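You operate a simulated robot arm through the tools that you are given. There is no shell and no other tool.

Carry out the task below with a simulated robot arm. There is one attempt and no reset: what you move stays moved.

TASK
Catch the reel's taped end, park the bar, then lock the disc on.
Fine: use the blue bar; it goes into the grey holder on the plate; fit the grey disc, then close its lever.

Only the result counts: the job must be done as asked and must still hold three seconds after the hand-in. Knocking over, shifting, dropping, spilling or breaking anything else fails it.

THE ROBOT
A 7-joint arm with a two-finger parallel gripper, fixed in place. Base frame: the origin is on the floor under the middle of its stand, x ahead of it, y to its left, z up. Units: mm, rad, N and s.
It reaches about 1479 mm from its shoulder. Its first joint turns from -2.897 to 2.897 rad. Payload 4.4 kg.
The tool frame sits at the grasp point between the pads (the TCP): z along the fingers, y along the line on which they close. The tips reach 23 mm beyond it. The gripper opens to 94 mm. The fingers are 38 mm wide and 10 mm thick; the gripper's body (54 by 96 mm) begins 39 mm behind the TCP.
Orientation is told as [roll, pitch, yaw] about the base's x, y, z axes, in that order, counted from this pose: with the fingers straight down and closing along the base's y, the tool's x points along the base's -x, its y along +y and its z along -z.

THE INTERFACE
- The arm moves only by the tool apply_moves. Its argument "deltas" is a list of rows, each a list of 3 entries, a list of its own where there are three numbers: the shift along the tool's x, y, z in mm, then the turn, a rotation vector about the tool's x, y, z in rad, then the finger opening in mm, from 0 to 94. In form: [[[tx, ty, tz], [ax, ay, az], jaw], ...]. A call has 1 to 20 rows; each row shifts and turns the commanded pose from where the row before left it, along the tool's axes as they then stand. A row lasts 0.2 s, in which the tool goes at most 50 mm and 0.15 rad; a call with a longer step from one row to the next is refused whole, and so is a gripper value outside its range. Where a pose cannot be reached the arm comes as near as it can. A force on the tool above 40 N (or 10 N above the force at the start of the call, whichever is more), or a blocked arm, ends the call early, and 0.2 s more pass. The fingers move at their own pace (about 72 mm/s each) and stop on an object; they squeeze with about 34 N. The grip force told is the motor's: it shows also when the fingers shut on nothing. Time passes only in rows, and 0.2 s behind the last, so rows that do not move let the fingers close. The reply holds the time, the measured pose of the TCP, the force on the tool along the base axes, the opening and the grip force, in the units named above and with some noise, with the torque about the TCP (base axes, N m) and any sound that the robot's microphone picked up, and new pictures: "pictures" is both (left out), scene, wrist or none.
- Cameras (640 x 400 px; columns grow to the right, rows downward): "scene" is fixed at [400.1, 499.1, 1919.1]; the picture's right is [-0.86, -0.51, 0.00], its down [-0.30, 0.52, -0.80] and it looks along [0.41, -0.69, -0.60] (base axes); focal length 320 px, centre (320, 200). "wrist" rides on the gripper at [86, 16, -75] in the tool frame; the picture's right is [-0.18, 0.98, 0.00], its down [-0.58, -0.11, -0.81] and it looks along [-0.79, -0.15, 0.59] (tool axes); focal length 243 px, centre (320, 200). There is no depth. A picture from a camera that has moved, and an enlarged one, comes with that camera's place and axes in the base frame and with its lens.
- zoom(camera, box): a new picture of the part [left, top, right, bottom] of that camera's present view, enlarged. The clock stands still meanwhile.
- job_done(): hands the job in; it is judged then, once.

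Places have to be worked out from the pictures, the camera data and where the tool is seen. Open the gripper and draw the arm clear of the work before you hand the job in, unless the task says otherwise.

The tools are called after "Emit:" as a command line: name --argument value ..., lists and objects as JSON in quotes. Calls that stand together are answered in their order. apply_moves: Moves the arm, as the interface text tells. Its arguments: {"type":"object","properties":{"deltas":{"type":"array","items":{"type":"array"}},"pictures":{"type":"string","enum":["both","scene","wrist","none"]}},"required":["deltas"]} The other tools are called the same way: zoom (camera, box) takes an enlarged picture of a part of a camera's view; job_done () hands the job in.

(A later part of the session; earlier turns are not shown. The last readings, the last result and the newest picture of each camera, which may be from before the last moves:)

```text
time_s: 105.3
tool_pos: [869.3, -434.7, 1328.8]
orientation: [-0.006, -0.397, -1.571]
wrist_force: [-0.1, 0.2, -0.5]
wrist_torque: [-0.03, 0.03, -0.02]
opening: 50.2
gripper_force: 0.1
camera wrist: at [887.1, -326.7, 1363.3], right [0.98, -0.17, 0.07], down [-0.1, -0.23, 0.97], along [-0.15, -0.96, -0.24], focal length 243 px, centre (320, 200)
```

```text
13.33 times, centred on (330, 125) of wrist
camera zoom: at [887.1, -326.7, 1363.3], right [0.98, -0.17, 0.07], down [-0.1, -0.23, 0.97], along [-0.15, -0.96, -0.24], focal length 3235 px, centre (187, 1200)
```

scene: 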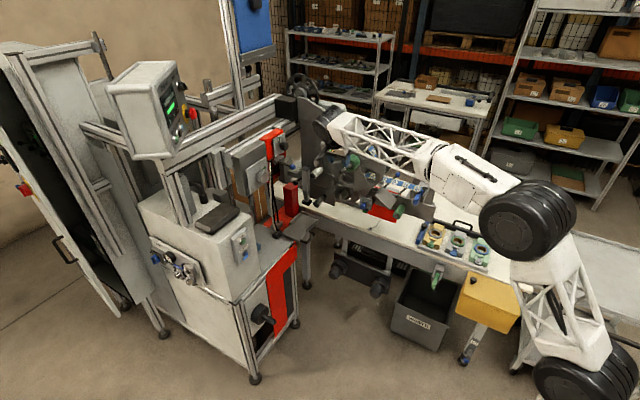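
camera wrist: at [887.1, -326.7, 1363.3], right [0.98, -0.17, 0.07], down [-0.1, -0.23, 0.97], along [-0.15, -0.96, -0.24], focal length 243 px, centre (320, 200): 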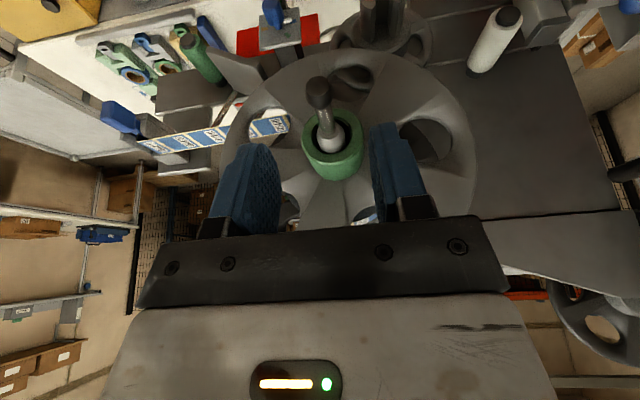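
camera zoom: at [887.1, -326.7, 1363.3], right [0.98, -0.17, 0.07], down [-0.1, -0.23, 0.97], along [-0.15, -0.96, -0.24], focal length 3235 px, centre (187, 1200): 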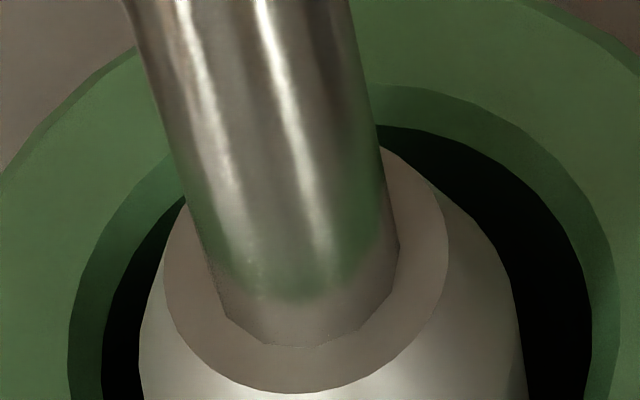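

The lever looks unchanged and rigid under ~25 N. I'll try a firmer one-sided push from above with closed fingertips; first make the tool vertical and close the fingers above the knob.

Emit:
apply_moves --deltas '[[[0, 0, 0], [0, 0.1325, 0], 0], [[0, 0, 0], [0, 0.1325, 0], 0], [[0, 0, 0], [0, 0.1325, 0], 0], [[-26, 1, 0], [0, 0, 0], 0], [[0, 0, 15], [0, 0, 0], 0]]' --pictures "both"

Emit:
zoom --camera "scene" --box '[335, 140, 385, 180]'

Emit:
zoom --camera "wrist" --box '[240, 80, 400, 230]'

```text
time_s: 106.5
tool_pos: [870.6, -461.0, 1315.7]
orientation: [-0.005, 0.002, -1.572]
wrist_force: [-0.7, -0.3, 0.4]
wrist_torque: [0.0, 0.02, 0.01]
opening: 0.0
gripper_force: 33.6
camera wrist: at [888.0, -374.4, 1388.7], right [0.98, -0.18, 0.0], down [-0.11, -0.58, 0.81], along [-0.15, -0.79, -0.59], focal length 243 px, centre (320, 200)
```

scene: 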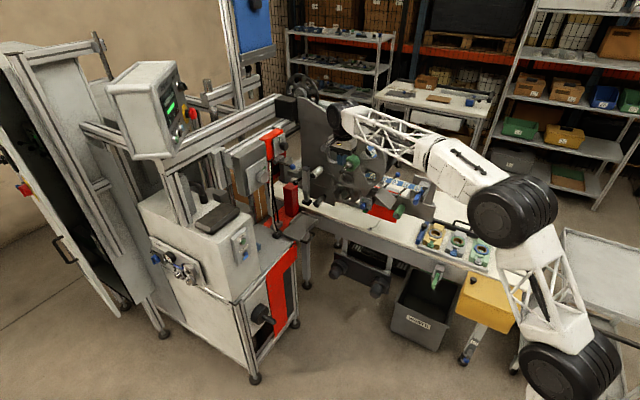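
wrist: 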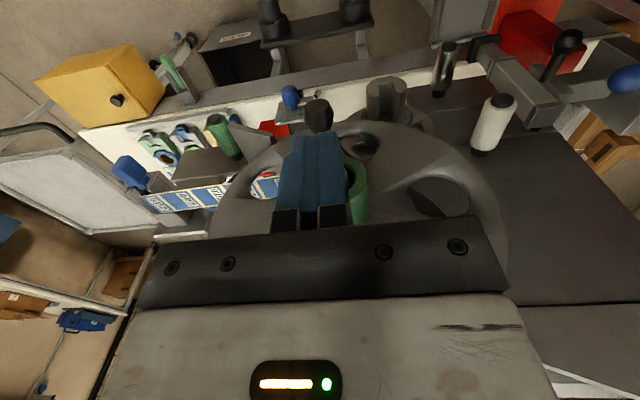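

```text
10.00 times, centred on (360, 160) of scene
camera zoom: at [400.1, 499.1, 1919.1], right [-0.86, -0.51, 0.0], down [-0.3, 0.52, -0.8], along [0.41, -0.69, -0.6], focal length 3198 px, centre (-80, 600)
```

zoom: 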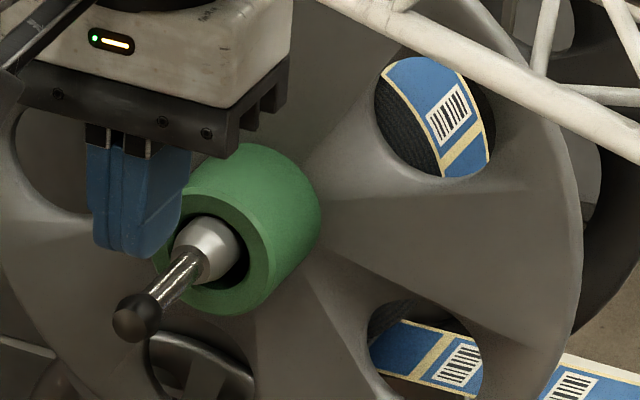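

```text
2.67 times, centred on (320, 155) of wrist
camera zoom: at [888.0, -374.4, 1388.7], right [0.98, -0.18, 0.0], down [-0.11, -0.58, 0.81], along [-0.15, -0.79, -0.59], focal length 647 px, centre (320, 320)
```

zoom: 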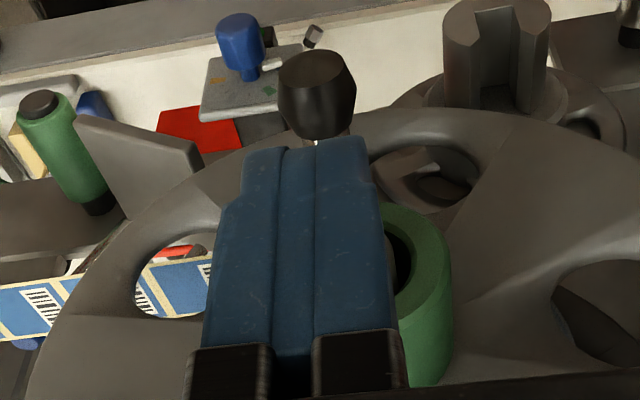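

The fingertips are right above the knob. I descend to contact and push down progressively.

Emit:
apply_moves --deltas '[[[0, 0, 10], [0, 0, 0], 0], [[0, 0, 10], [0, 0, 0], 0]]' --pictures "none"

Emit:
apply_moves --deltas '[[[0, 0, 3], [0, 0, 0], 0], [[0, 0, 3], [0, 0, 0], 0], [[0, 0, 0], [0, 0, 0], 0]]' --pictures "none"

Emit:
apply_moves --deltas '[[[0, 0, 2], [0, 0, 0], 0], [[0, 0, 2], [0, 0, 0], 0], [[0, 0, 0], [0, 0, 0], 0], [[0, 0, 0], [0, 0, 0], 0]]' --pictures "none"

```text
time_s: 107.1
tool_pos: [870.8, -460.5, 1294.1]
orientation: [-0.006, 0.003, -1.57]
wrist_force: [-0.1, 0.8, 1.2]
wrist_torque: [0.02, -0.02, -0.01]
opening: 0.1
gripper_force: 34.5
```

```text
time_s: 107.9
tool_pos: [870.7, -461.0, 1289.5]
orientation: [-0.006, 0.002, -1.571]
wrist_force: [0.4, 0.0, -0.6]
wrist_torque: [-0.01, -0.02, 0.0]
opening: 0.0
gripper_force: 34.6
```

```text
time_s: 108.9
tool_pos: [872.4, -460.8, 1285.3]
orientation: [-0.006, 0.002, -1.571]
wrist_force: [0.4, 0.1, -0.2]
wrist_torque: [0.02, -0.01, 0.01]
opening: 0.0
gripper_force: 34.5
```

No contact force yet at z=1285 although I expected touch at 1291 — let me look.

Emit:
zoom --camera "scene" --box '[335, 140, 385, 180]'

Emit:
zoom --camera "wrist" --box '[240, 60, 400, 230]'

```text
10.00 times, centred on (360, 160) of scene
camera zoom: at [400.1, 499.1, 1919.1], right [-0.86, -0.51, 0.0], down [-0.3, 0.52, -0.8], along [0.41, -0.69, -0.6], focal length 3198 px, centre (-80, 600)
```

zoom: 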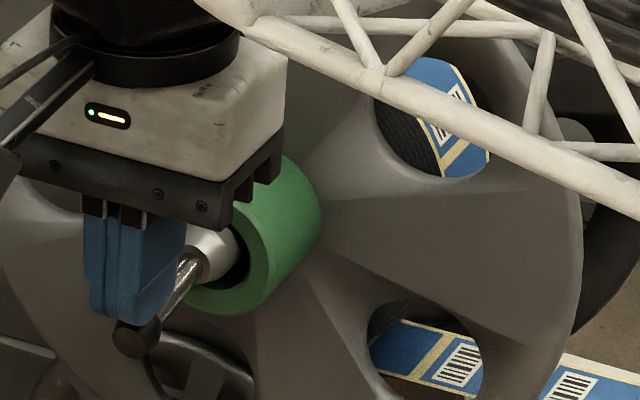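

```text
2.35 times, centred on (320, 145) of wrist
camera zoom: at [888.2, -374.3, 1358.7], right [0.98, -0.18, 0.0], down [-0.11, -0.58, 0.81], along [-0.15, -0.79, -0.59], focal length 571 px, centre (320, 329)
```

zoom: 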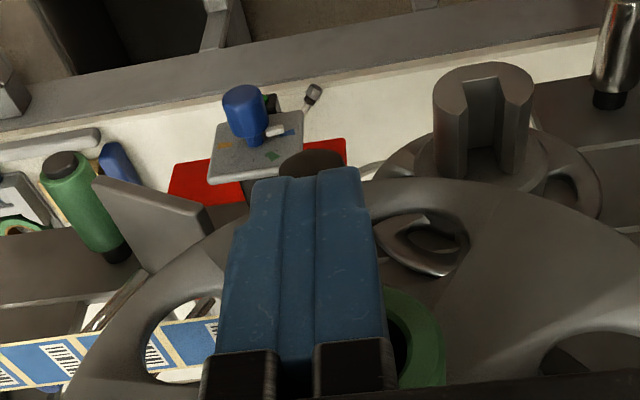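

The knob has in fact moved down ~5 mm with almost no force — the lever folds downward. I keep pushing down in steps.

Emit:
apply_moves --deltas '[[[0, 0, 4], [0, 0, 0], 0], [[0, 0, 4], [0, 0, 0], 0], [[0, 0, 4], [0, 0, 0], 0]]' --pictures "scene"

Emit:
zoom --camera "scene" --box '[335, 140, 385, 180]'

```text
time_s: 109.7
tool_pos: [871.5, -460.1, 1272.9]
orientation: [-0.004, 0.0, -1.57]
wrist_force: [-0.3, 0.2, 0.4]
wrist_torque: [0.02, -0.01, -0.01]
opening: 0.0
gripper_force: 33.9
```

scene: 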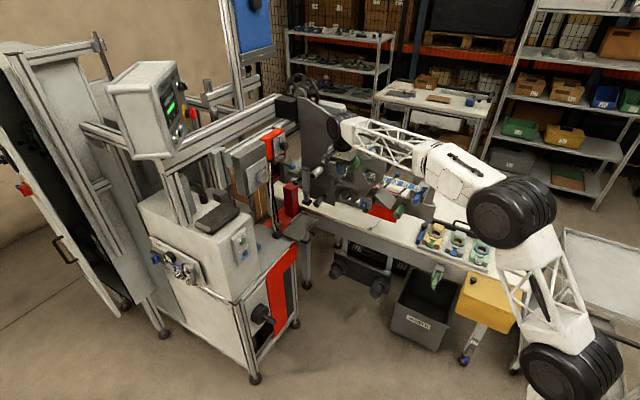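

```text
10.00 times, centred on (360, 160) of scene
camera zoom: at [400.1, 499.1, 1919.1], right [-0.86, -0.51, 0.0], down [-0.3, 0.52, -0.8], along [0.41, -0.69, -0.6], focal length 3198 px, centre (-80, 600)
```

zoom: 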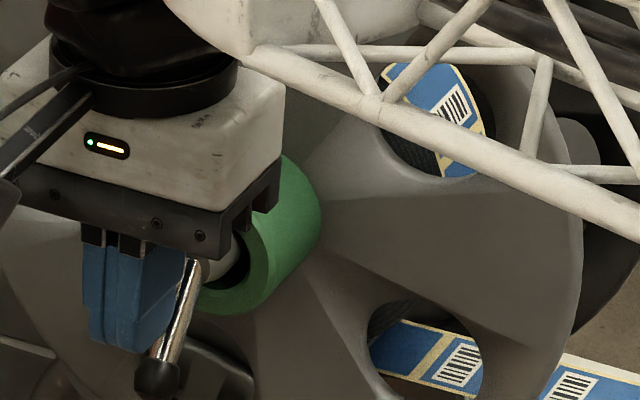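

The lever swings down easily. I continue pushing down and gradually inward (-y).

Emit:
apply_moves --deltas '[[[-3, 0, 6], [0, 0, 0], 0], [[-3, 0, 6], [0, 0, 0], 0], [[-3, 0, 5], [0, 0, 0], 0]]' --pictures "both"

Emit:
zoom --camera "scene" --box '[335, 145, 385, 185]'

Emit:
zoom --camera "wrist" --box '[240, 60, 400, 230]'

```text
time_s: 110.5
tool_pos: [871.2, -470.6, 1255.3]
orientation: [-0.005, 0.002, -1.571]
wrist_force: [-0.1, 0.1, -0.8]
wrist_torque: [-0.02, -0.03, 0.0]
opening: 0.4
gripper_force: 33.7
camera wrist: at [888.0, -383.3, 1329.3], right [0.98, -0.18, 0.0], down [-0.11, -0.58, 0.81], along [-0.15, -0.79, -0.59], focal length 243 px, centre (320, 200)
```

scene: 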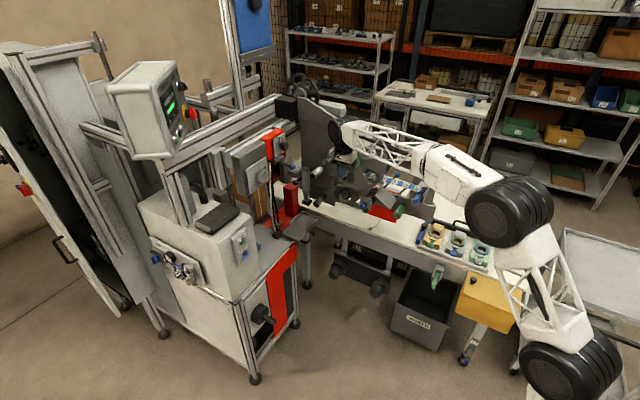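
wrist: 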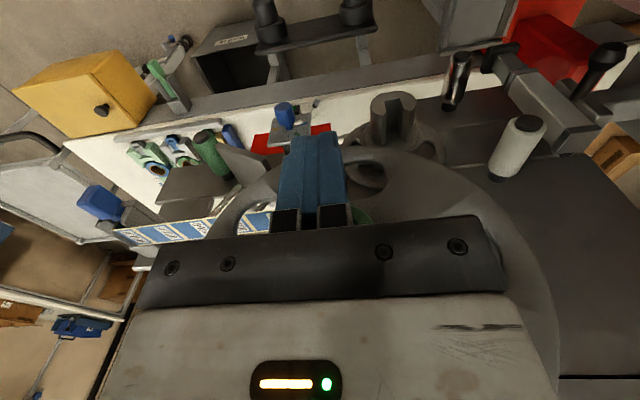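

```text
10.00 times, centred on (360, 165) of scene
camera zoom: at [400.1, 499.1, 1919.1], right [-0.86, -0.51, 0.0], down [-0.3, 0.52, -0.8], along [0.41, -0.69, -0.6], focal length 3198 px, centre (-80, 550)
```

zoom: 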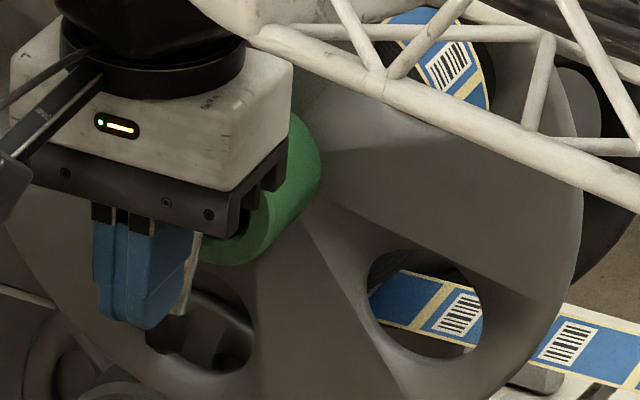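

```text
2.35 times, centred on (320, 145) of wrist
camera zoom: at [888.0, -383.3, 1329.3], right [0.98, -0.18, 0.0], down [-0.11, -0.58, 0.81], along [-0.15, -0.79, -0.59], focal length 571 px, centre (320, 329)
```

zoom: 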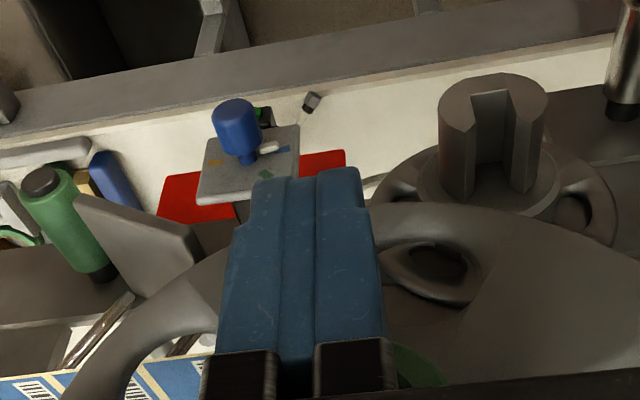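

The lever is past ~55°. To finish, I lift off, tilt the fingers forward and come in from the front to push the knob inward (-y).

Emit:
apply_moves --deltas '[[[5, 0, -25], [0, 0, 0], 0], [[20, 0, -25], [0, 0, 0], 0], [[0, 0, 0], [0, -0.125, 0], 0], [[0, 0, 0], [0, -0.125, 0], 0], [[0, 0, 0], [0, -0.125, 0], 0], [[0, 0, 0], [0, -0.125, 0], 0]]' --pictures "both"

Emit:
zoom --camera "scene" --box '[335, 145, 385, 185]'

Emit:
zoom --camera "wrist" --box '[240, 60, 440, 230]'

```text
time_s: 111.9
tool_pos: [872.3, -444.1, 1305.8]
orientation: [-0.005, -0.499, -1.569]
wrist_force: [-0.3, -0.1, -0.3]
wrist_torque: [-0.01, -0.01, 0.01]
opening: 0.0
gripper_force: 34.2
camera wrist: at [888.1, -333.1, 1328.6], right [0.98, -0.16, 0.08], down [-0.1, -0.12, 0.99], along [-0.15, -0.98, -0.14], focal length 243 px, centre (320, 200)
```

scene: 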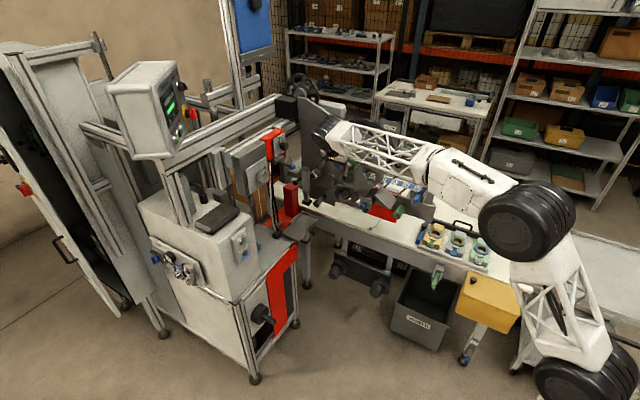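
wrist: 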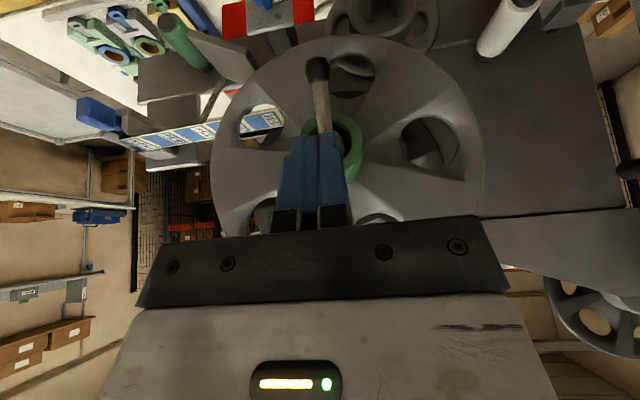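

```text
10.00 times, centred on (360, 165) of scene
camera zoom: at [400.1, 499.1, 1919.1], right [-0.86, -0.51, 0.0], down [-0.3, 0.52, -0.8], along [0.41, -0.69, -0.6], focal length 3198 px, centre (-80, 550)
```

zoom: 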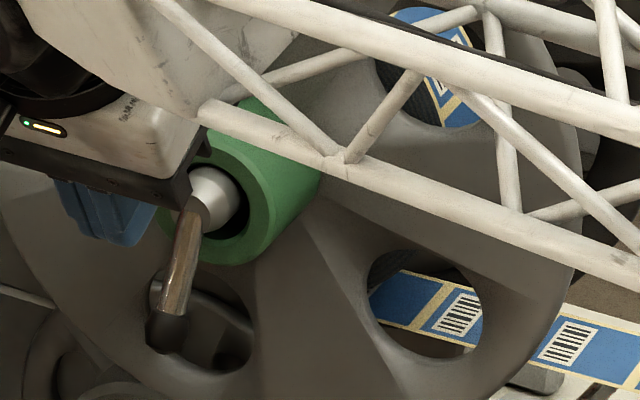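

```text
2.35 times, centred on (340, 145) of wrist
camera zoom: at [888.1, -333.1, 1328.6], right [0.98, -0.16, 0.08], down [-0.1, -0.12, 0.99], along [-0.15, -0.98, -0.14], focal length 571 px, centre (273, 329)
```

zoom: 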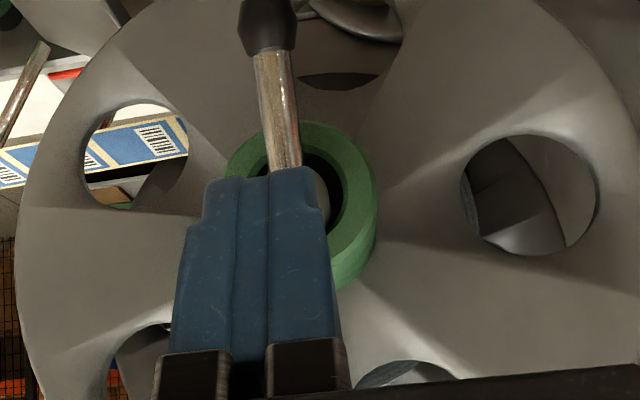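

The lever holds its position (~55° down). I lower the tilted fingertips in front of the knob.

Emit:
apply_moves --deltas '[[[23.6, -0.9, 28.7], [0, 0, 0], 0], [[23.6, -0.9, 28.7], [0, 0, 0], 0]]' --pictures "both"

Emit:
zoom --camera "scene" --box '[335, 145, 385, 185]'

Emit:
zoom --camera "wrist" --box '[240, 60, 440, 230]'

```text
time_s: 112.5
tool_pos: [868.6, -429.4, 1232.9]
orientation: [-0.002, -0.498, -1.569]
wrist_force: [-0.2, 0.3, 0.3]
wrist_torque: [0.03, 0.0, -0.03]
opening: 0.0
gripper_force: 33.5
camera wrist: at [885.5, -318.8, 1255.9], right [0.98, -0.16, 0.08], down [-0.11, -0.12, 0.99], along [-0.15, -0.98, -0.14], focal length 243 px, centre (320, 200)
```

scene: 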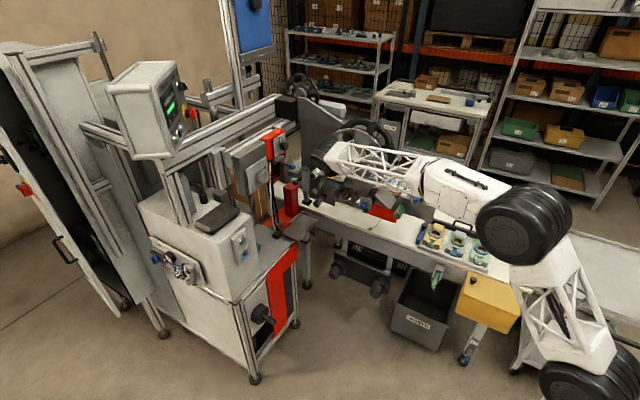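
wrist: 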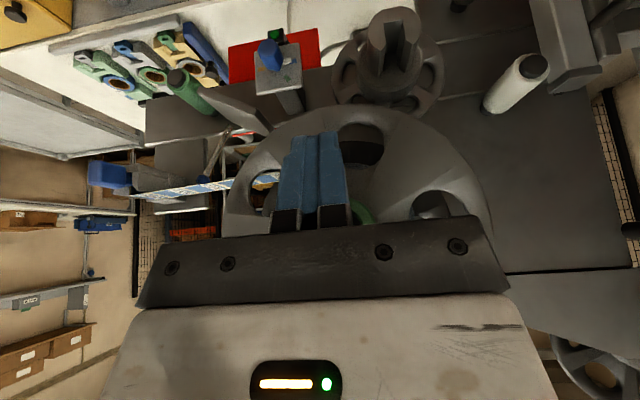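

```text
10.00 times, centred on (360, 165) of scene
camera zoom: at [400.1, 499.1, 1919.1], right [-0.86, -0.51, 0.0], down [-0.3, 0.52, -0.8], along [0.41, -0.69, -0.6], focal length 3198 px, centre (-80, 550)
```

zoom: 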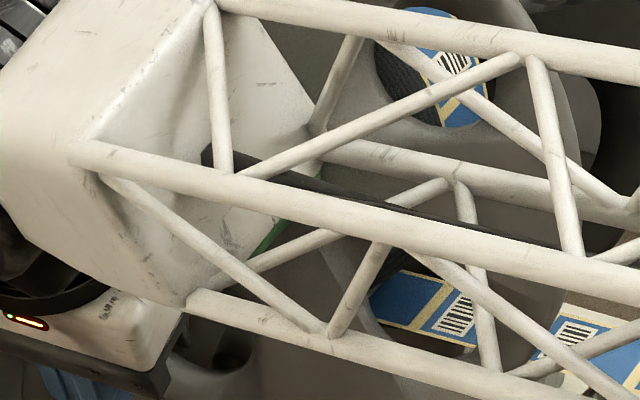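

```text
2.35 times, centred on (340, 145) of wrist
camera zoom: at [885.5, -318.8, 1255.9], right [0.98, -0.16, 0.08], down [-0.11, -0.12, 0.99], along [-0.15, -0.98, -0.14], focal length 571 px, centre (273, 329)
```

zoom: 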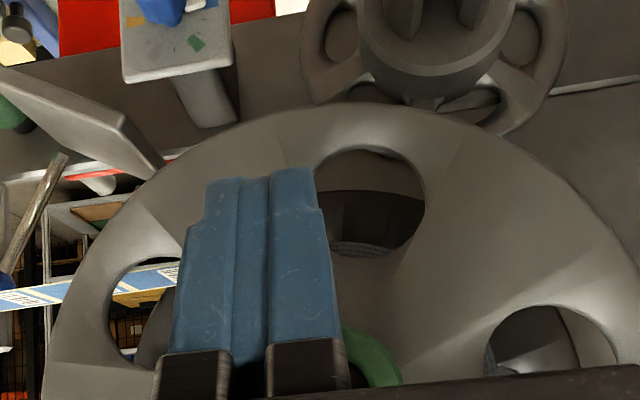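

The fingertips are in front of the knob. I push toward -y in small steps, watching the force.

Emit:
apply_moves --deltas '[[[-5.3, 0.4, 2.9], [0, 0, 0], 0], [[-5.3, 0.4, 2.9], [0, 0, 0], 0], [[-5.3, 0.4, 2.9], [0, 0, 0], 0], [[-5.3, 0.3, 2.9], [0, 0, 0], 0]]' --pictures "none"

Emit:
apply_moves --deltas '[[[-4.4, 0, 2.4], [0, 0, 0], 0], [[-4.4, 0, 2.4], [0, 0, 0], 0]]' --pictures "none"

Emit:
apply_moves --deltas '[[[-3.5, 0, 1.9], [0, 0, 0], 0], [[-3.5, 0, 1.9], [0, 0, 0], 0]]' --pictures "wrist"

Emit:
zoom --camera "wrist" --box '[240, 60, 440, 230]'

```text
time_s: 113.5
tool_pos: [871.1, -456.0, 1232.9]
orientation: [-0.006, -0.497, -1.569]
wrist_force: [-0.7, 0.0, 0.8]
wrist_torque: [0.03, -0.01, -0.02]
opening: 0.1
gripper_force: 33.6
```

```text
time_s: 114.1
tool_pos: [871.6, -464.1, 1233.3]
orientation: [-0.006, -0.496, -1.569]
wrist_force: [0.1, 0.8, 0.3]
wrist_torque: [0.0, -0.03, 0.0]
opening: 0.0
gripper_force: 33.5
```

```text
time_s: 114.7
tool_pos: [871.0, -472.1, 1234.1]
orientation: [-0.006, -0.497, -1.568]
wrist_force: [0.0, 0.9, -1.0]
wrist_torque: [-0.04, 0.01, 0.03]
opening: 0.0
gripper_force: 34.2
camera wrist: at [887.6, -361.3, 1256.4], right [0.98, -0.16, 0.08], down [-0.1, -0.13, 0.99], along [-0.15, -0.98, -0.14], focal length 243 px, centre (320, 200)
```

wrist: 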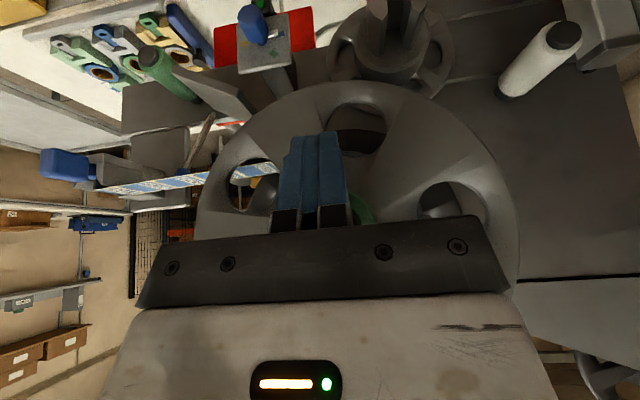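

```text
2.35 times, centred on (340, 145) of wrist
camera zoom: at [887.6, -361.3, 1256.4], right [0.98, -0.16, 0.08], down [-0.1, -0.13, 0.99], along [-0.15, -0.98, -0.14], focal length 571 px, centre (273, 329)
```

zoom: 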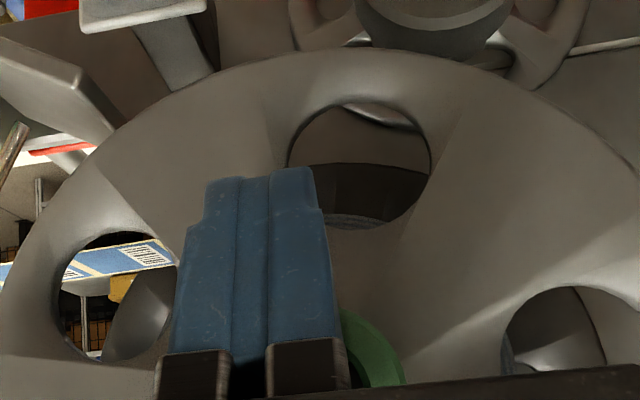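

Emit:
apply_moves --deltas '[[[-2.6, 0, 1.4], [0, 0, 0], 0], [[-2.6, 0, 1.4], [0, 0, 0], 0], [[0, 0, 0], [0, 0, 0], 0]]' --pictures "none"

Emit:
apply_moves --deltas '[[[-2.6, 0, 1.4], [0, 0, 0], 0], [[-1.8, 0, 1.0], [0, 0, 0], 0], [[0, 0, 0], [0, 0, 0], 0]]' --pictures "both"

Emit:
zoom --camera "scene" --box '[335, 145, 385, 185]'

Emit:
zoom --camera "wrist" --box '[240, 60, 440, 230]'

```text
time_s: 115.5
tool_pos: [870.0, -477.6, 1233.4]
orientation: [-0.005, -0.497, -1.57]
wrist_force: [0.1, 1.5, 0.1]
wrist_torque: [0.02, 0.01, 0.0]
opening: 0.0
gripper_force: 34.4
```

```text
time_s: 116.0
tool_pos: [871.2, -479.2, 1233.2]
orientation: [-0.007, -0.495, -1.567]
wrist_force: [-3.4, 18.8, 2.4]
wrist_torque: [0.16, 0.03, -0.11]
opening: 0.0
gripper_force: 34.3
stopped in row 2: the force on the tool passed its limit at 45 N (the readings are from after the stop); the commanded pose is now the measured one
camera wrist: at [887.8, -367.5, 1256.4], right [0.98, -0.16, 0.08], down [-0.1, -0.13, 0.99], along [-0.15, -0.98, -0.14], focal length 243 px, centre (320, 200)
```

scene: 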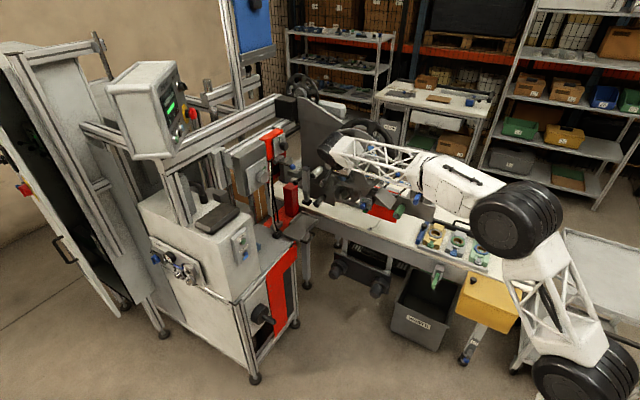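
wrist: 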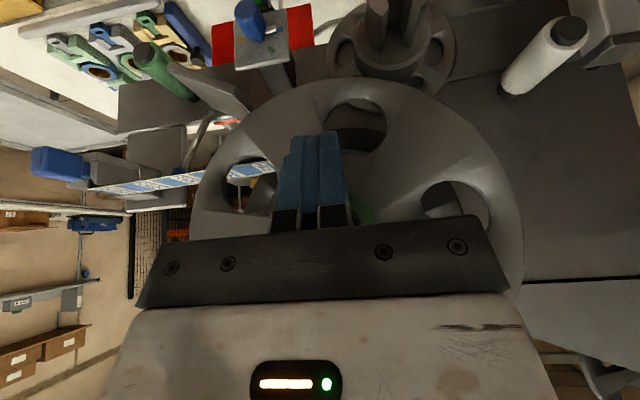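

```text
10.00 times, centred on (360, 165) of scene
camera zoom: at [400.1, 499.1, 1919.1], right [-0.86, -0.51, 0.0], down [-0.3, 0.52, -0.8], along [0.41, -0.69, -0.6], focal length 3198 px, centre (-80, 550)
```

zoom: 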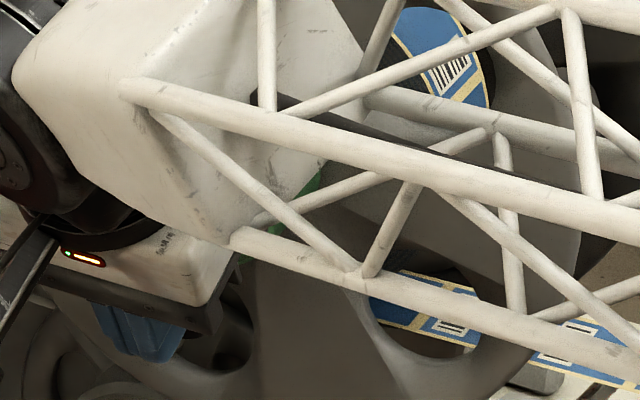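

```text
2.35 times, centred on (340, 145) of wrist
camera zoom: at [887.8, -367.5, 1256.4], right [0.98, -0.16, 0.08], down [-0.1, -0.13, 0.99], along [-0.15, -0.98, -0.14], focal length 571 px, centre (273, 329)
```

zoom: 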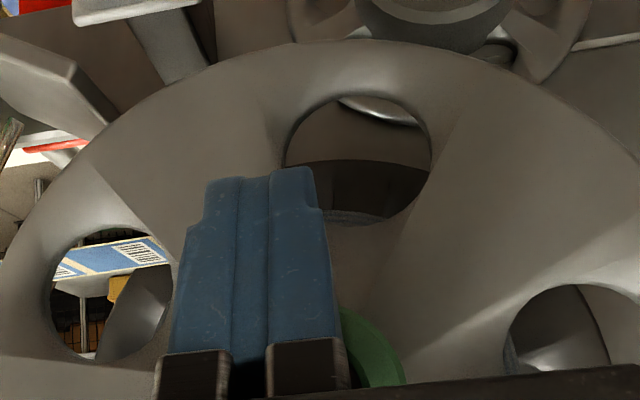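

A firm stop at y≈-479: the lever has reached its end position. I back away to the front and up to inspect lever and disc.

Emit:
apply_moves --deltas '[[[8.8, 0, -4.8], [0, 0, 0], 0], [[26, 0, -14.4], [0, 0, 0], 0], [[35, 0, -19], [0, 0, 0], 0], [[35, 0, -19], [0, 0, 0], 0], [[0, 40, -20], [0, 0, 0], 0], [[0, 40, -20], [0, 0, 0], 0], [[0, 40, -20], [0, 0, 0], 0]]' --pictures "both"

Emit:
zoom --camera "scene" --box '[330, 135, 390, 185]'

Emit:
zoom --camera "wrist" --box '[100, 60, 320, 230]'

```text
time_s: 117.6
tool_pos: [990.8, -332.3, 1287.2]
orientation: [-0.003, -0.496, -1.57]
wrist_force: [-0.5, 0.6, 1.4]
wrist_torque: [0.0, -0.02, 0.02]
opening: 0.0
gripper_force: 34.5
camera wrist: at [1007.8, -220.4, 1309.9], right [0.98, -0.16, 0.08], down [-0.11, -0.13, 0.99], along [-0.15, -0.98, -0.14], focal length 243 px, centre (320, 200)
```

scene: 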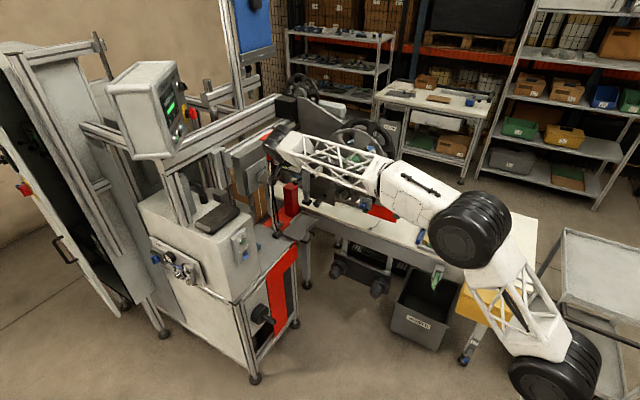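
wrist: 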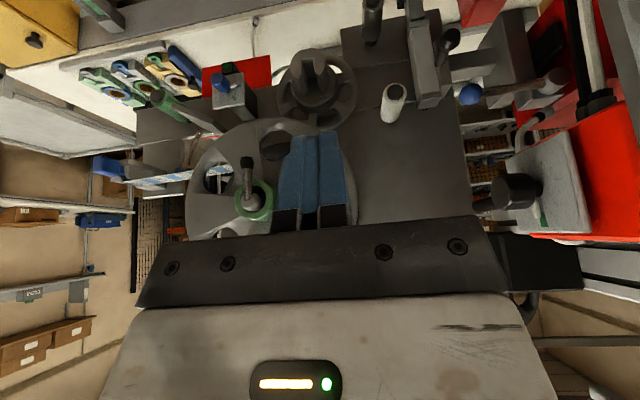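

```text
8.00 times, centred on (360, 160) of scene
camera zoom: at [400.1, 499.1, 1919.1], right [-0.86, -0.51, 0.0], down [-0.3, 0.52, -0.8], along [0.41, -0.69, -0.6], focal length 2558 px, centre (0, 520)
```

zoom: 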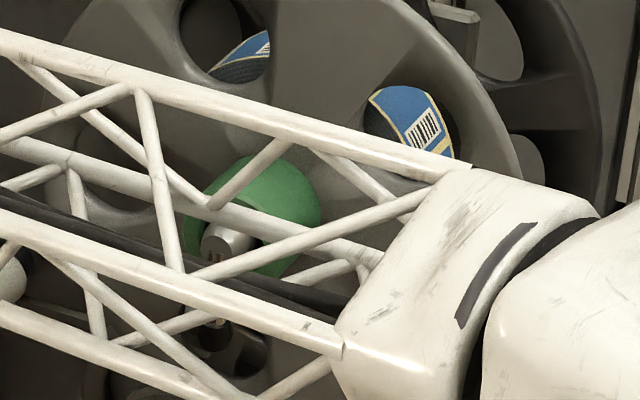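

```text
2.35 times, centred on (210, 145) of wrist
camera zoom: at [1007.8, -220.4, 1309.9], right [0.98, -0.16, 0.08], down [-0.11, -0.13, 0.99], along [-0.15, -0.98, -0.14], focal length 571 px, centre (579, 329)
```

zoom: 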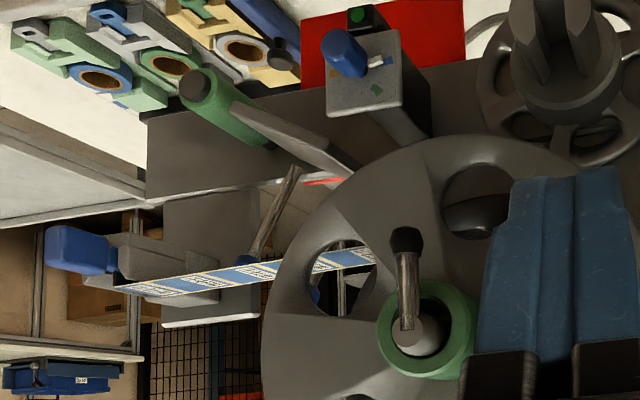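

The lever now points straight down across the hub. I move the arm aside so the scene camera can see the shaft clearly.

Emit:
apply_moves --deltas '[[[30, -20, -30], [0, 0, 0], 20], [[20, -40, -10], [0, 0, 0], 20], [[10, -45, 0], [0, 0, 0], 20], [[0, -48, 0], [0, 0, 0], 20], [[0, -48, 0], [0, 0, 0], 20], [[0, -48, 0], [0, 0, 0], 20], [[0, -48, 0], [0, 0, 0], 20], [[0, -48, 0], [0, 0, 0], 20], [[0, -48, 0], [0, 0, 0], 20]]' --pictures "both"

Emit:
zoom --camera "scene" --box '[330, 135, 390, 185]'

Emit:
zoom --camera "scene" --box '[320, 120, 450, 220]'

```text
time_s: 119.6
tool_pos: [597.1, -259.8, 1292.8]
orientation: [-0.008, -0.498, -1.568]
wrist_force: [-0.9, 0.2, -0.3]
wrist_torque: [-0.02, 0.02, 0.01]
opening: 19.6
gripper_force: 0.1
camera wrist: at [614.3, -148.8, 1315.8], right [0.98, -0.16, 0.08], down [-0.1, -0.13, 0.99], along [-0.15, -0.98, -0.14], focal length 243 px, centre (320, 200)
```

scene: 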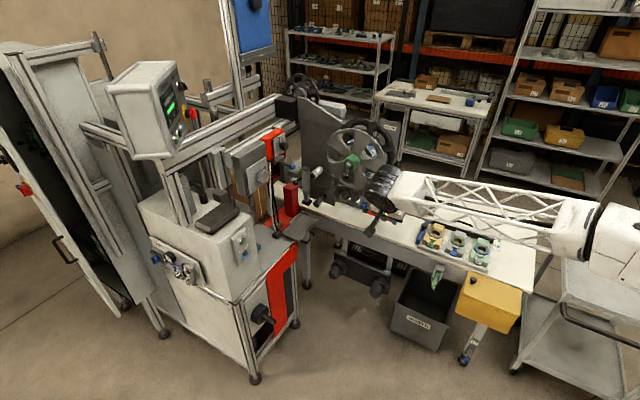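
wrist: 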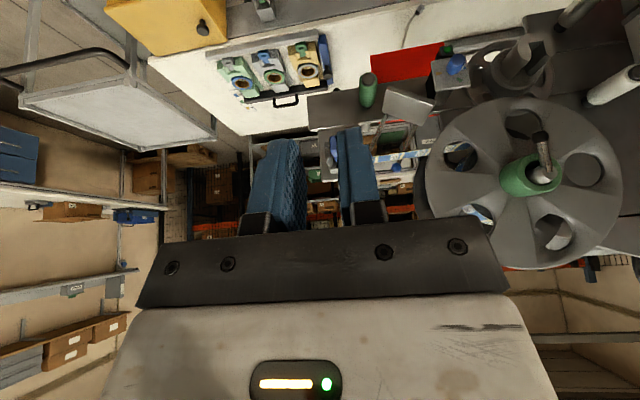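

```text
8.00 times, centred on (360, 160) of scene
camera zoom: at [400.1, 499.1, 1919.1], right [-0.86, -0.51, 0.0], down [-0.3, 0.52, -0.8], along [0.41, -0.69, -0.6], focal length 2558 px, centre (0, 520)
```

zoom: 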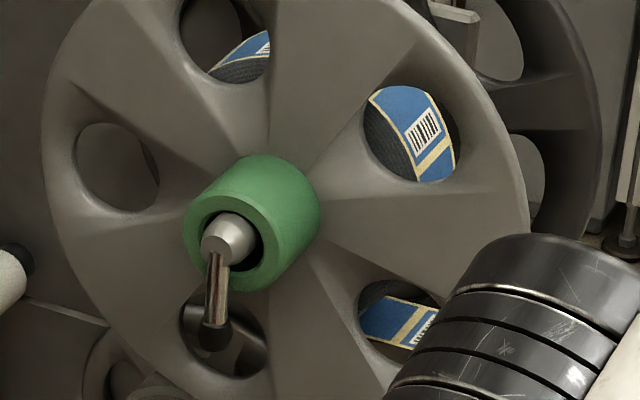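

```text
4.00 times, centred on (385, 170) of scene
camera zoom: at [400.1, 499.1, 1919.1], right [-0.86, -0.51, 0.0], down [-0.3, 0.52, -0.8], along [0.41, -0.69, -0.6], focal length 1279 px, centre (60, 320)
```

zoom: 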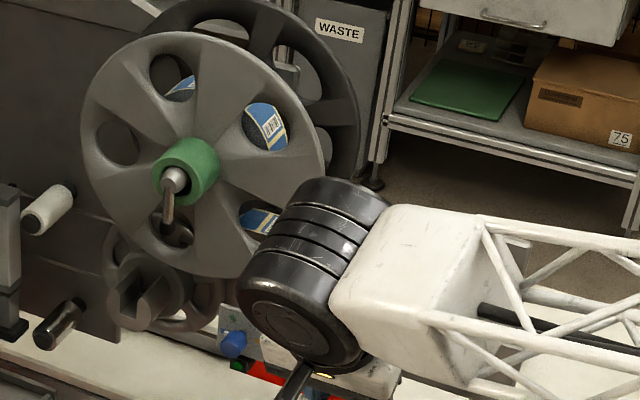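

The lever hangs vertically in front of the hub and the disc is retained. I zoom in closely to check lever angle and the disc's seat.

Emit:
zoom --camera "scene" --box '[338, 152, 368, 182]'

Emit:
zoom --camera "wrist" --box '[420, 80, 640, 280]'

Emit:
zoom --camera "wrist" --box '[490, 110, 580, 210]'

```text
13.33 times, centred on (353, 167) of scene
camera zoom: at [400.1, 499.1, 1919.1], right [-0.86, -0.51, 0.0], down [-0.3, 0.52, -0.8], along [0.41, -0.69, -0.6], focal length 4264 px, centre (-120, 640)
```

zoom: 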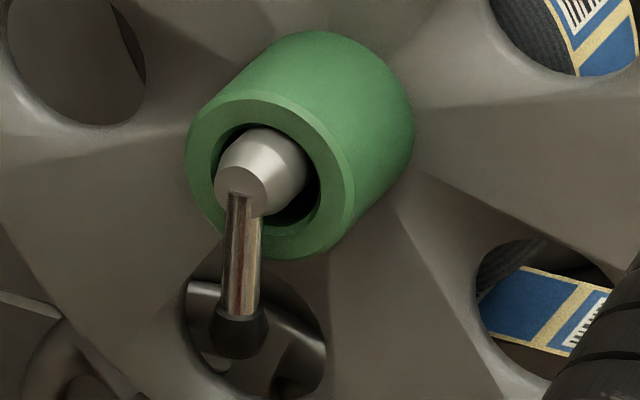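

```text
2.00 times, centred on (530, 180) of wrist
camera zoom: at [614.3, -148.8, 1315.8], right [0.98, -0.16, 0.08], down [-0.1, -0.13, 0.99], along [-0.15, -0.98, -0.14], focal length 485 px, centre (-100, 240)
```

zoom: 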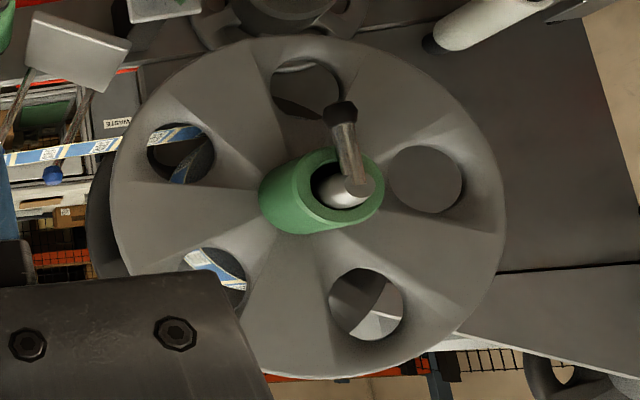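

```text
4.00 times, centred on (535, 160) of wrist
camera zoom: at [614.3, -148.8, 1315.8], right [0.98, -0.16, 0.08], down [-0.1, -0.13, 0.99], along [-0.15, -0.98, -0.14], focal length 970 px, centre (-540, 360)
```

zoom: 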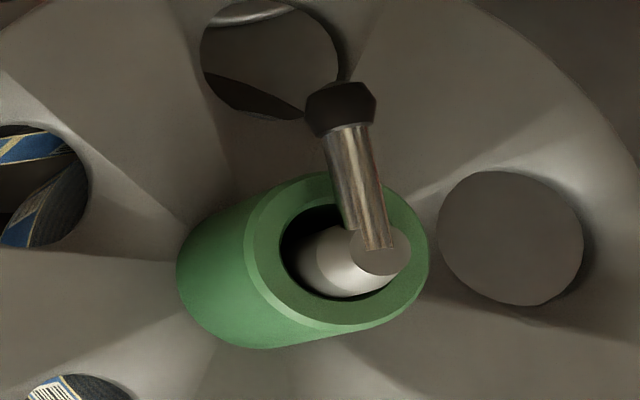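

Lever is folded down about 90°. To judge how close the disc sits to the reel I take a side view along +x from above the bar holder.

Emit:
apply_moves --deltas '[[[0, 0, 0], [-0.0682, 0, -0.1255], 94], [[0, 0, 0], [-0.0682, 0, -0.1255], 94], [[0, 0, 0], [-0.0682, 0, -0.1255], 94], [[0, 0, 0], [-0.0682, 0, -0.1255], 94], [[0, 0, 0], [-0.0682, 0, -0.1255], 94], [[0, 0, 0], [-0.0682, 0, -0.1255], 94], [[0, 0, 0], [-0.0682, 0, -0.1255], 94], [[0, 0, 0], [-0.0682, 0, -0.1255], 94], [[0, 0, 0], [-0.0682, 0, -0.1255], 94], [[0, 0, 0], [-0.0682, 0, -0.1255], 94], [[0, 0, 0], [-0.0682, 0, -0.1255], 94], [[-8.8, -42.9, -3.3], [0, 0, 0], 94], [[-8.8, -42.9, -3.3], [0, 0, 0], 94], [[-8.8, -42.9, -3.3], [0, 0, 0], 94], [[-8.8, -42.9, -3.3], [0, 0, 0], 94], [[-8.8, -42.9, -3.3], [0, 0, 0], 94], [[-8.8, -42.9, -3.3], [0, 0, 0], 94]]' --pictures "both"

Emit:
zoom --camera "wrist" --box '[240, 40, 420, 230]'

```text
time_s: 123.2
tool_pos: [636.1, -518.4, 1335.8]
orientation: [0.001, -0.492, 0.002]
wrist_force: [-0.4, -0.6, 0.1]
wrist_torque: [0.04, -0.02, 0.03]
opening: 94.0
gripper_force: 0.1
camera wrist: at [524.8, -503.1, 1359.7], right [0.16, 0.98, 0.09], down [0.13, -0.11, 0.99], along [0.98, -0.15, -0.15], focal length 243 px, centre (320, 200)
```

scene: 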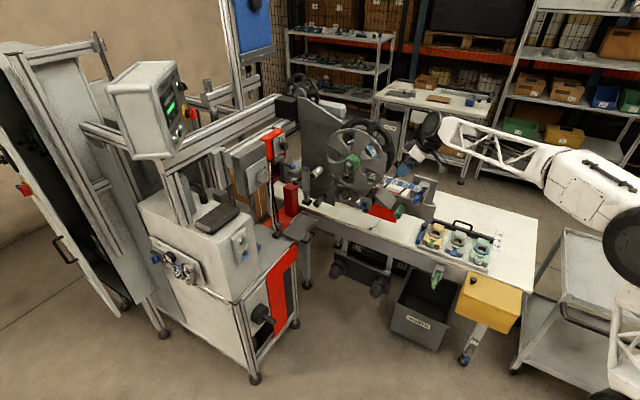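
wrist: 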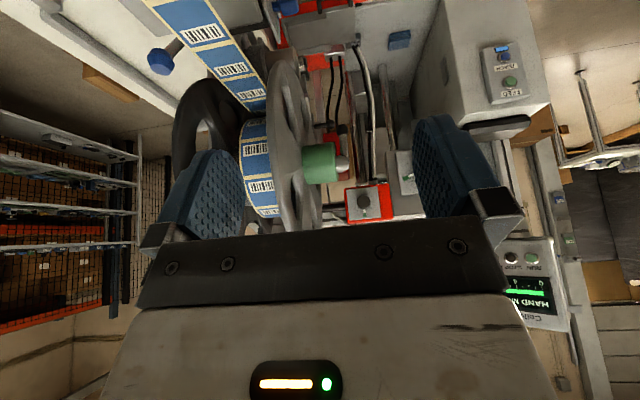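

```text
2.11 times, centred on (330, 135) of wrist
camera zoom: at [524.8, -503.1, 1359.7], right [0.16, 0.98, 0.09], down [0.13, -0.11, 0.99], along [0.98, -0.15, -0.15], focal length 511 px, centre (299, 337)
```

zoom: 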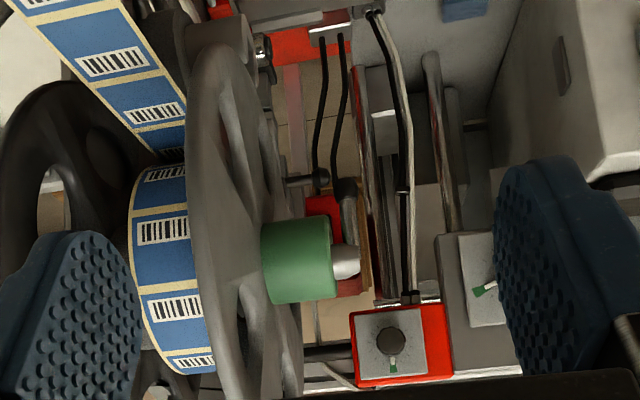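

Emit:
zoom --camera "wrist" --box '[230, 120, 370, 230]'

Emit:
zoom --camera "wrist" --box '[290, 110, 370, 180]'

```text
3.64 times, centred on (300, 175) of wrist
camera zoom: at [524.8, -503.1, 1359.7], right [0.16, 0.98, 0.09], down [0.13, -0.11, 0.99], along [0.98, -0.15, -0.15], focal length 882 px, centre (393, 291)
```

zoom: 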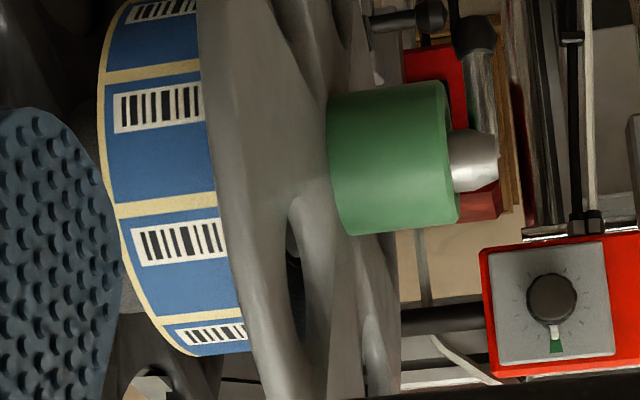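

```text
5.71 times, centred on (330, 145) of wrist
camera zoom: at [524.8, -503.1, 1359.7], right [0.16, 0.98, 0.09], down [0.13, -0.11, 0.99], along [0.98, -0.15, -0.15], focal length 1386 px, centre (263, 514)
```

zoom: 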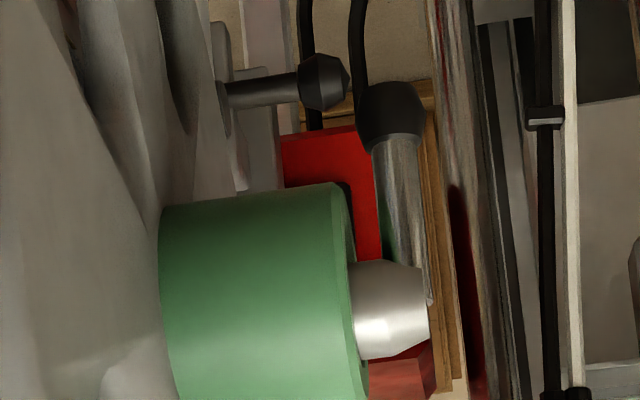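

The side view confirms the disc is up against the reel, and the lever is folded ~90° just in front of the hub. I now draw the arm clear (up, back and toward the robot) with the gripper open and make a last check.

Emit:
apply_moves --deltas '[[[2.2, 37.5, -22.4], [0, 0, 0], 94], [[2.2, 37.5, -22.4], [0, 0, 0], 94], [[2.2, 37.5, -22.4], [0, 0, 0], 94], [[2.2, 37.5, -22.4], [0, 0, 0], 94], [[2.2, 37.5, -22.4], [0, 0, 0], 94], [[2.2, 37.5, -22.4], [0, 0, 0], 94], [[2.2, 37.5, -22.4], [0, 0, 0], 94], [[2.2, 37.5, -22.4], [0, 0, 0], 94], [[0, 0, 0], [0, 0, 0], 94]]' --pictures "both"

Emit:
zoom --camera "scene" --box '[310, 110, 450, 220]'

Emit:
zoom --camera "scene" --box '[395, 165, 445, 205]'

Emit:
zoom --camera "scene" --box '[330, 140, 380, 180]'

```text
time_s: 125.2
tool_pos: [533.9, -218.7, 1486.7]
orientation: [0.002, -0.493, 0.0]
wrist_force: [-0.4, -0.4, 0.4]
wrist_torque: [0.0, -0.02, -0.01]
opening: 93.9
gripper_force: 0.1
camera wrist: at [423.0, -202.6, 1509.9], right [0.16, 0.98, 0.09], down [0.13, -0.11, 0.99], along [0.98, -0.15, -0.15], focal length 243 px, centre (320, 200)
```

scene: 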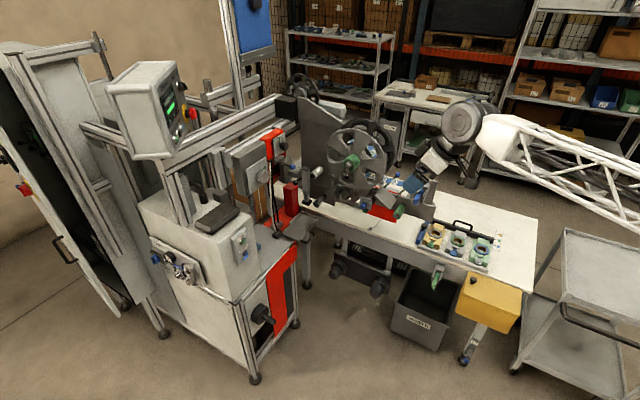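
wrist: 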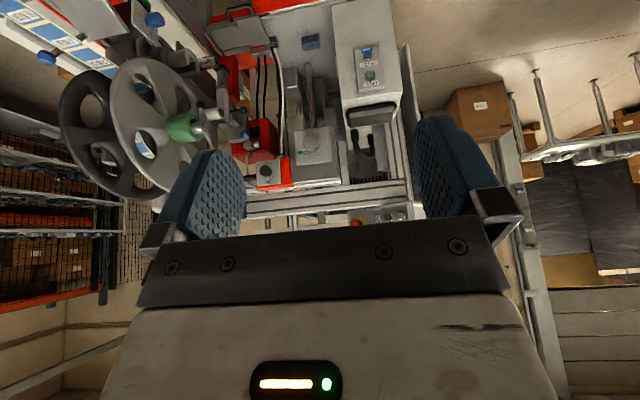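

```text
3.64 times, centred on (380, 165) of scene
camera zoom: at [400.1, 499.1, 1919.1], right [-0.86, -0.51, 0.0], down [-0.3, 0.52, -0.8], along [0.41, -0.69, -0.6], focal length 1163 px, centre (102, 327)
```

zoom: 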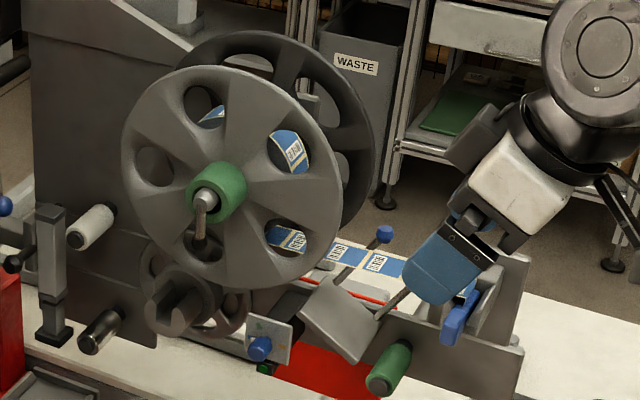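

```text
10.00 times, centred on (420, 185) of scene
camera zoom: at [400.1, 499.1, 1919.1], right [-0.86, -0.51, 0.0], down [-0.3, 0.52, -0.8], along [0.41, -0.69, -0.6], focal length 3198 px, centre (-680, 350)
```

zoom: 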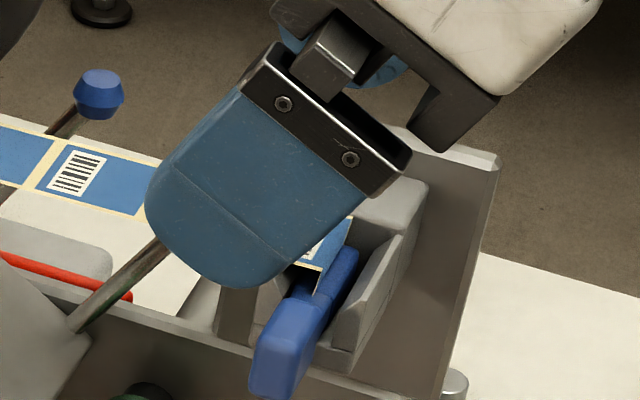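

```text
10.00 times, centred on (355, 160) of scene
camera zoom: at [400.1, 499.1, 1919.1], right [-0.86, -0.51, 0.0], down [-0.3, 0.52, -0.8], along [0.41, -0.69, -0.6], focal length 3198 px, centre (-30, 600)
```

zoom: 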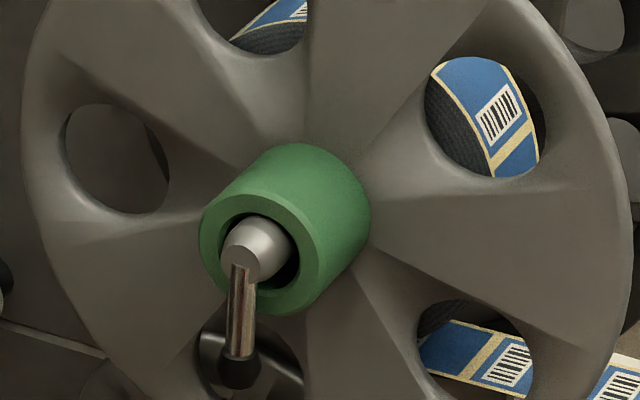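

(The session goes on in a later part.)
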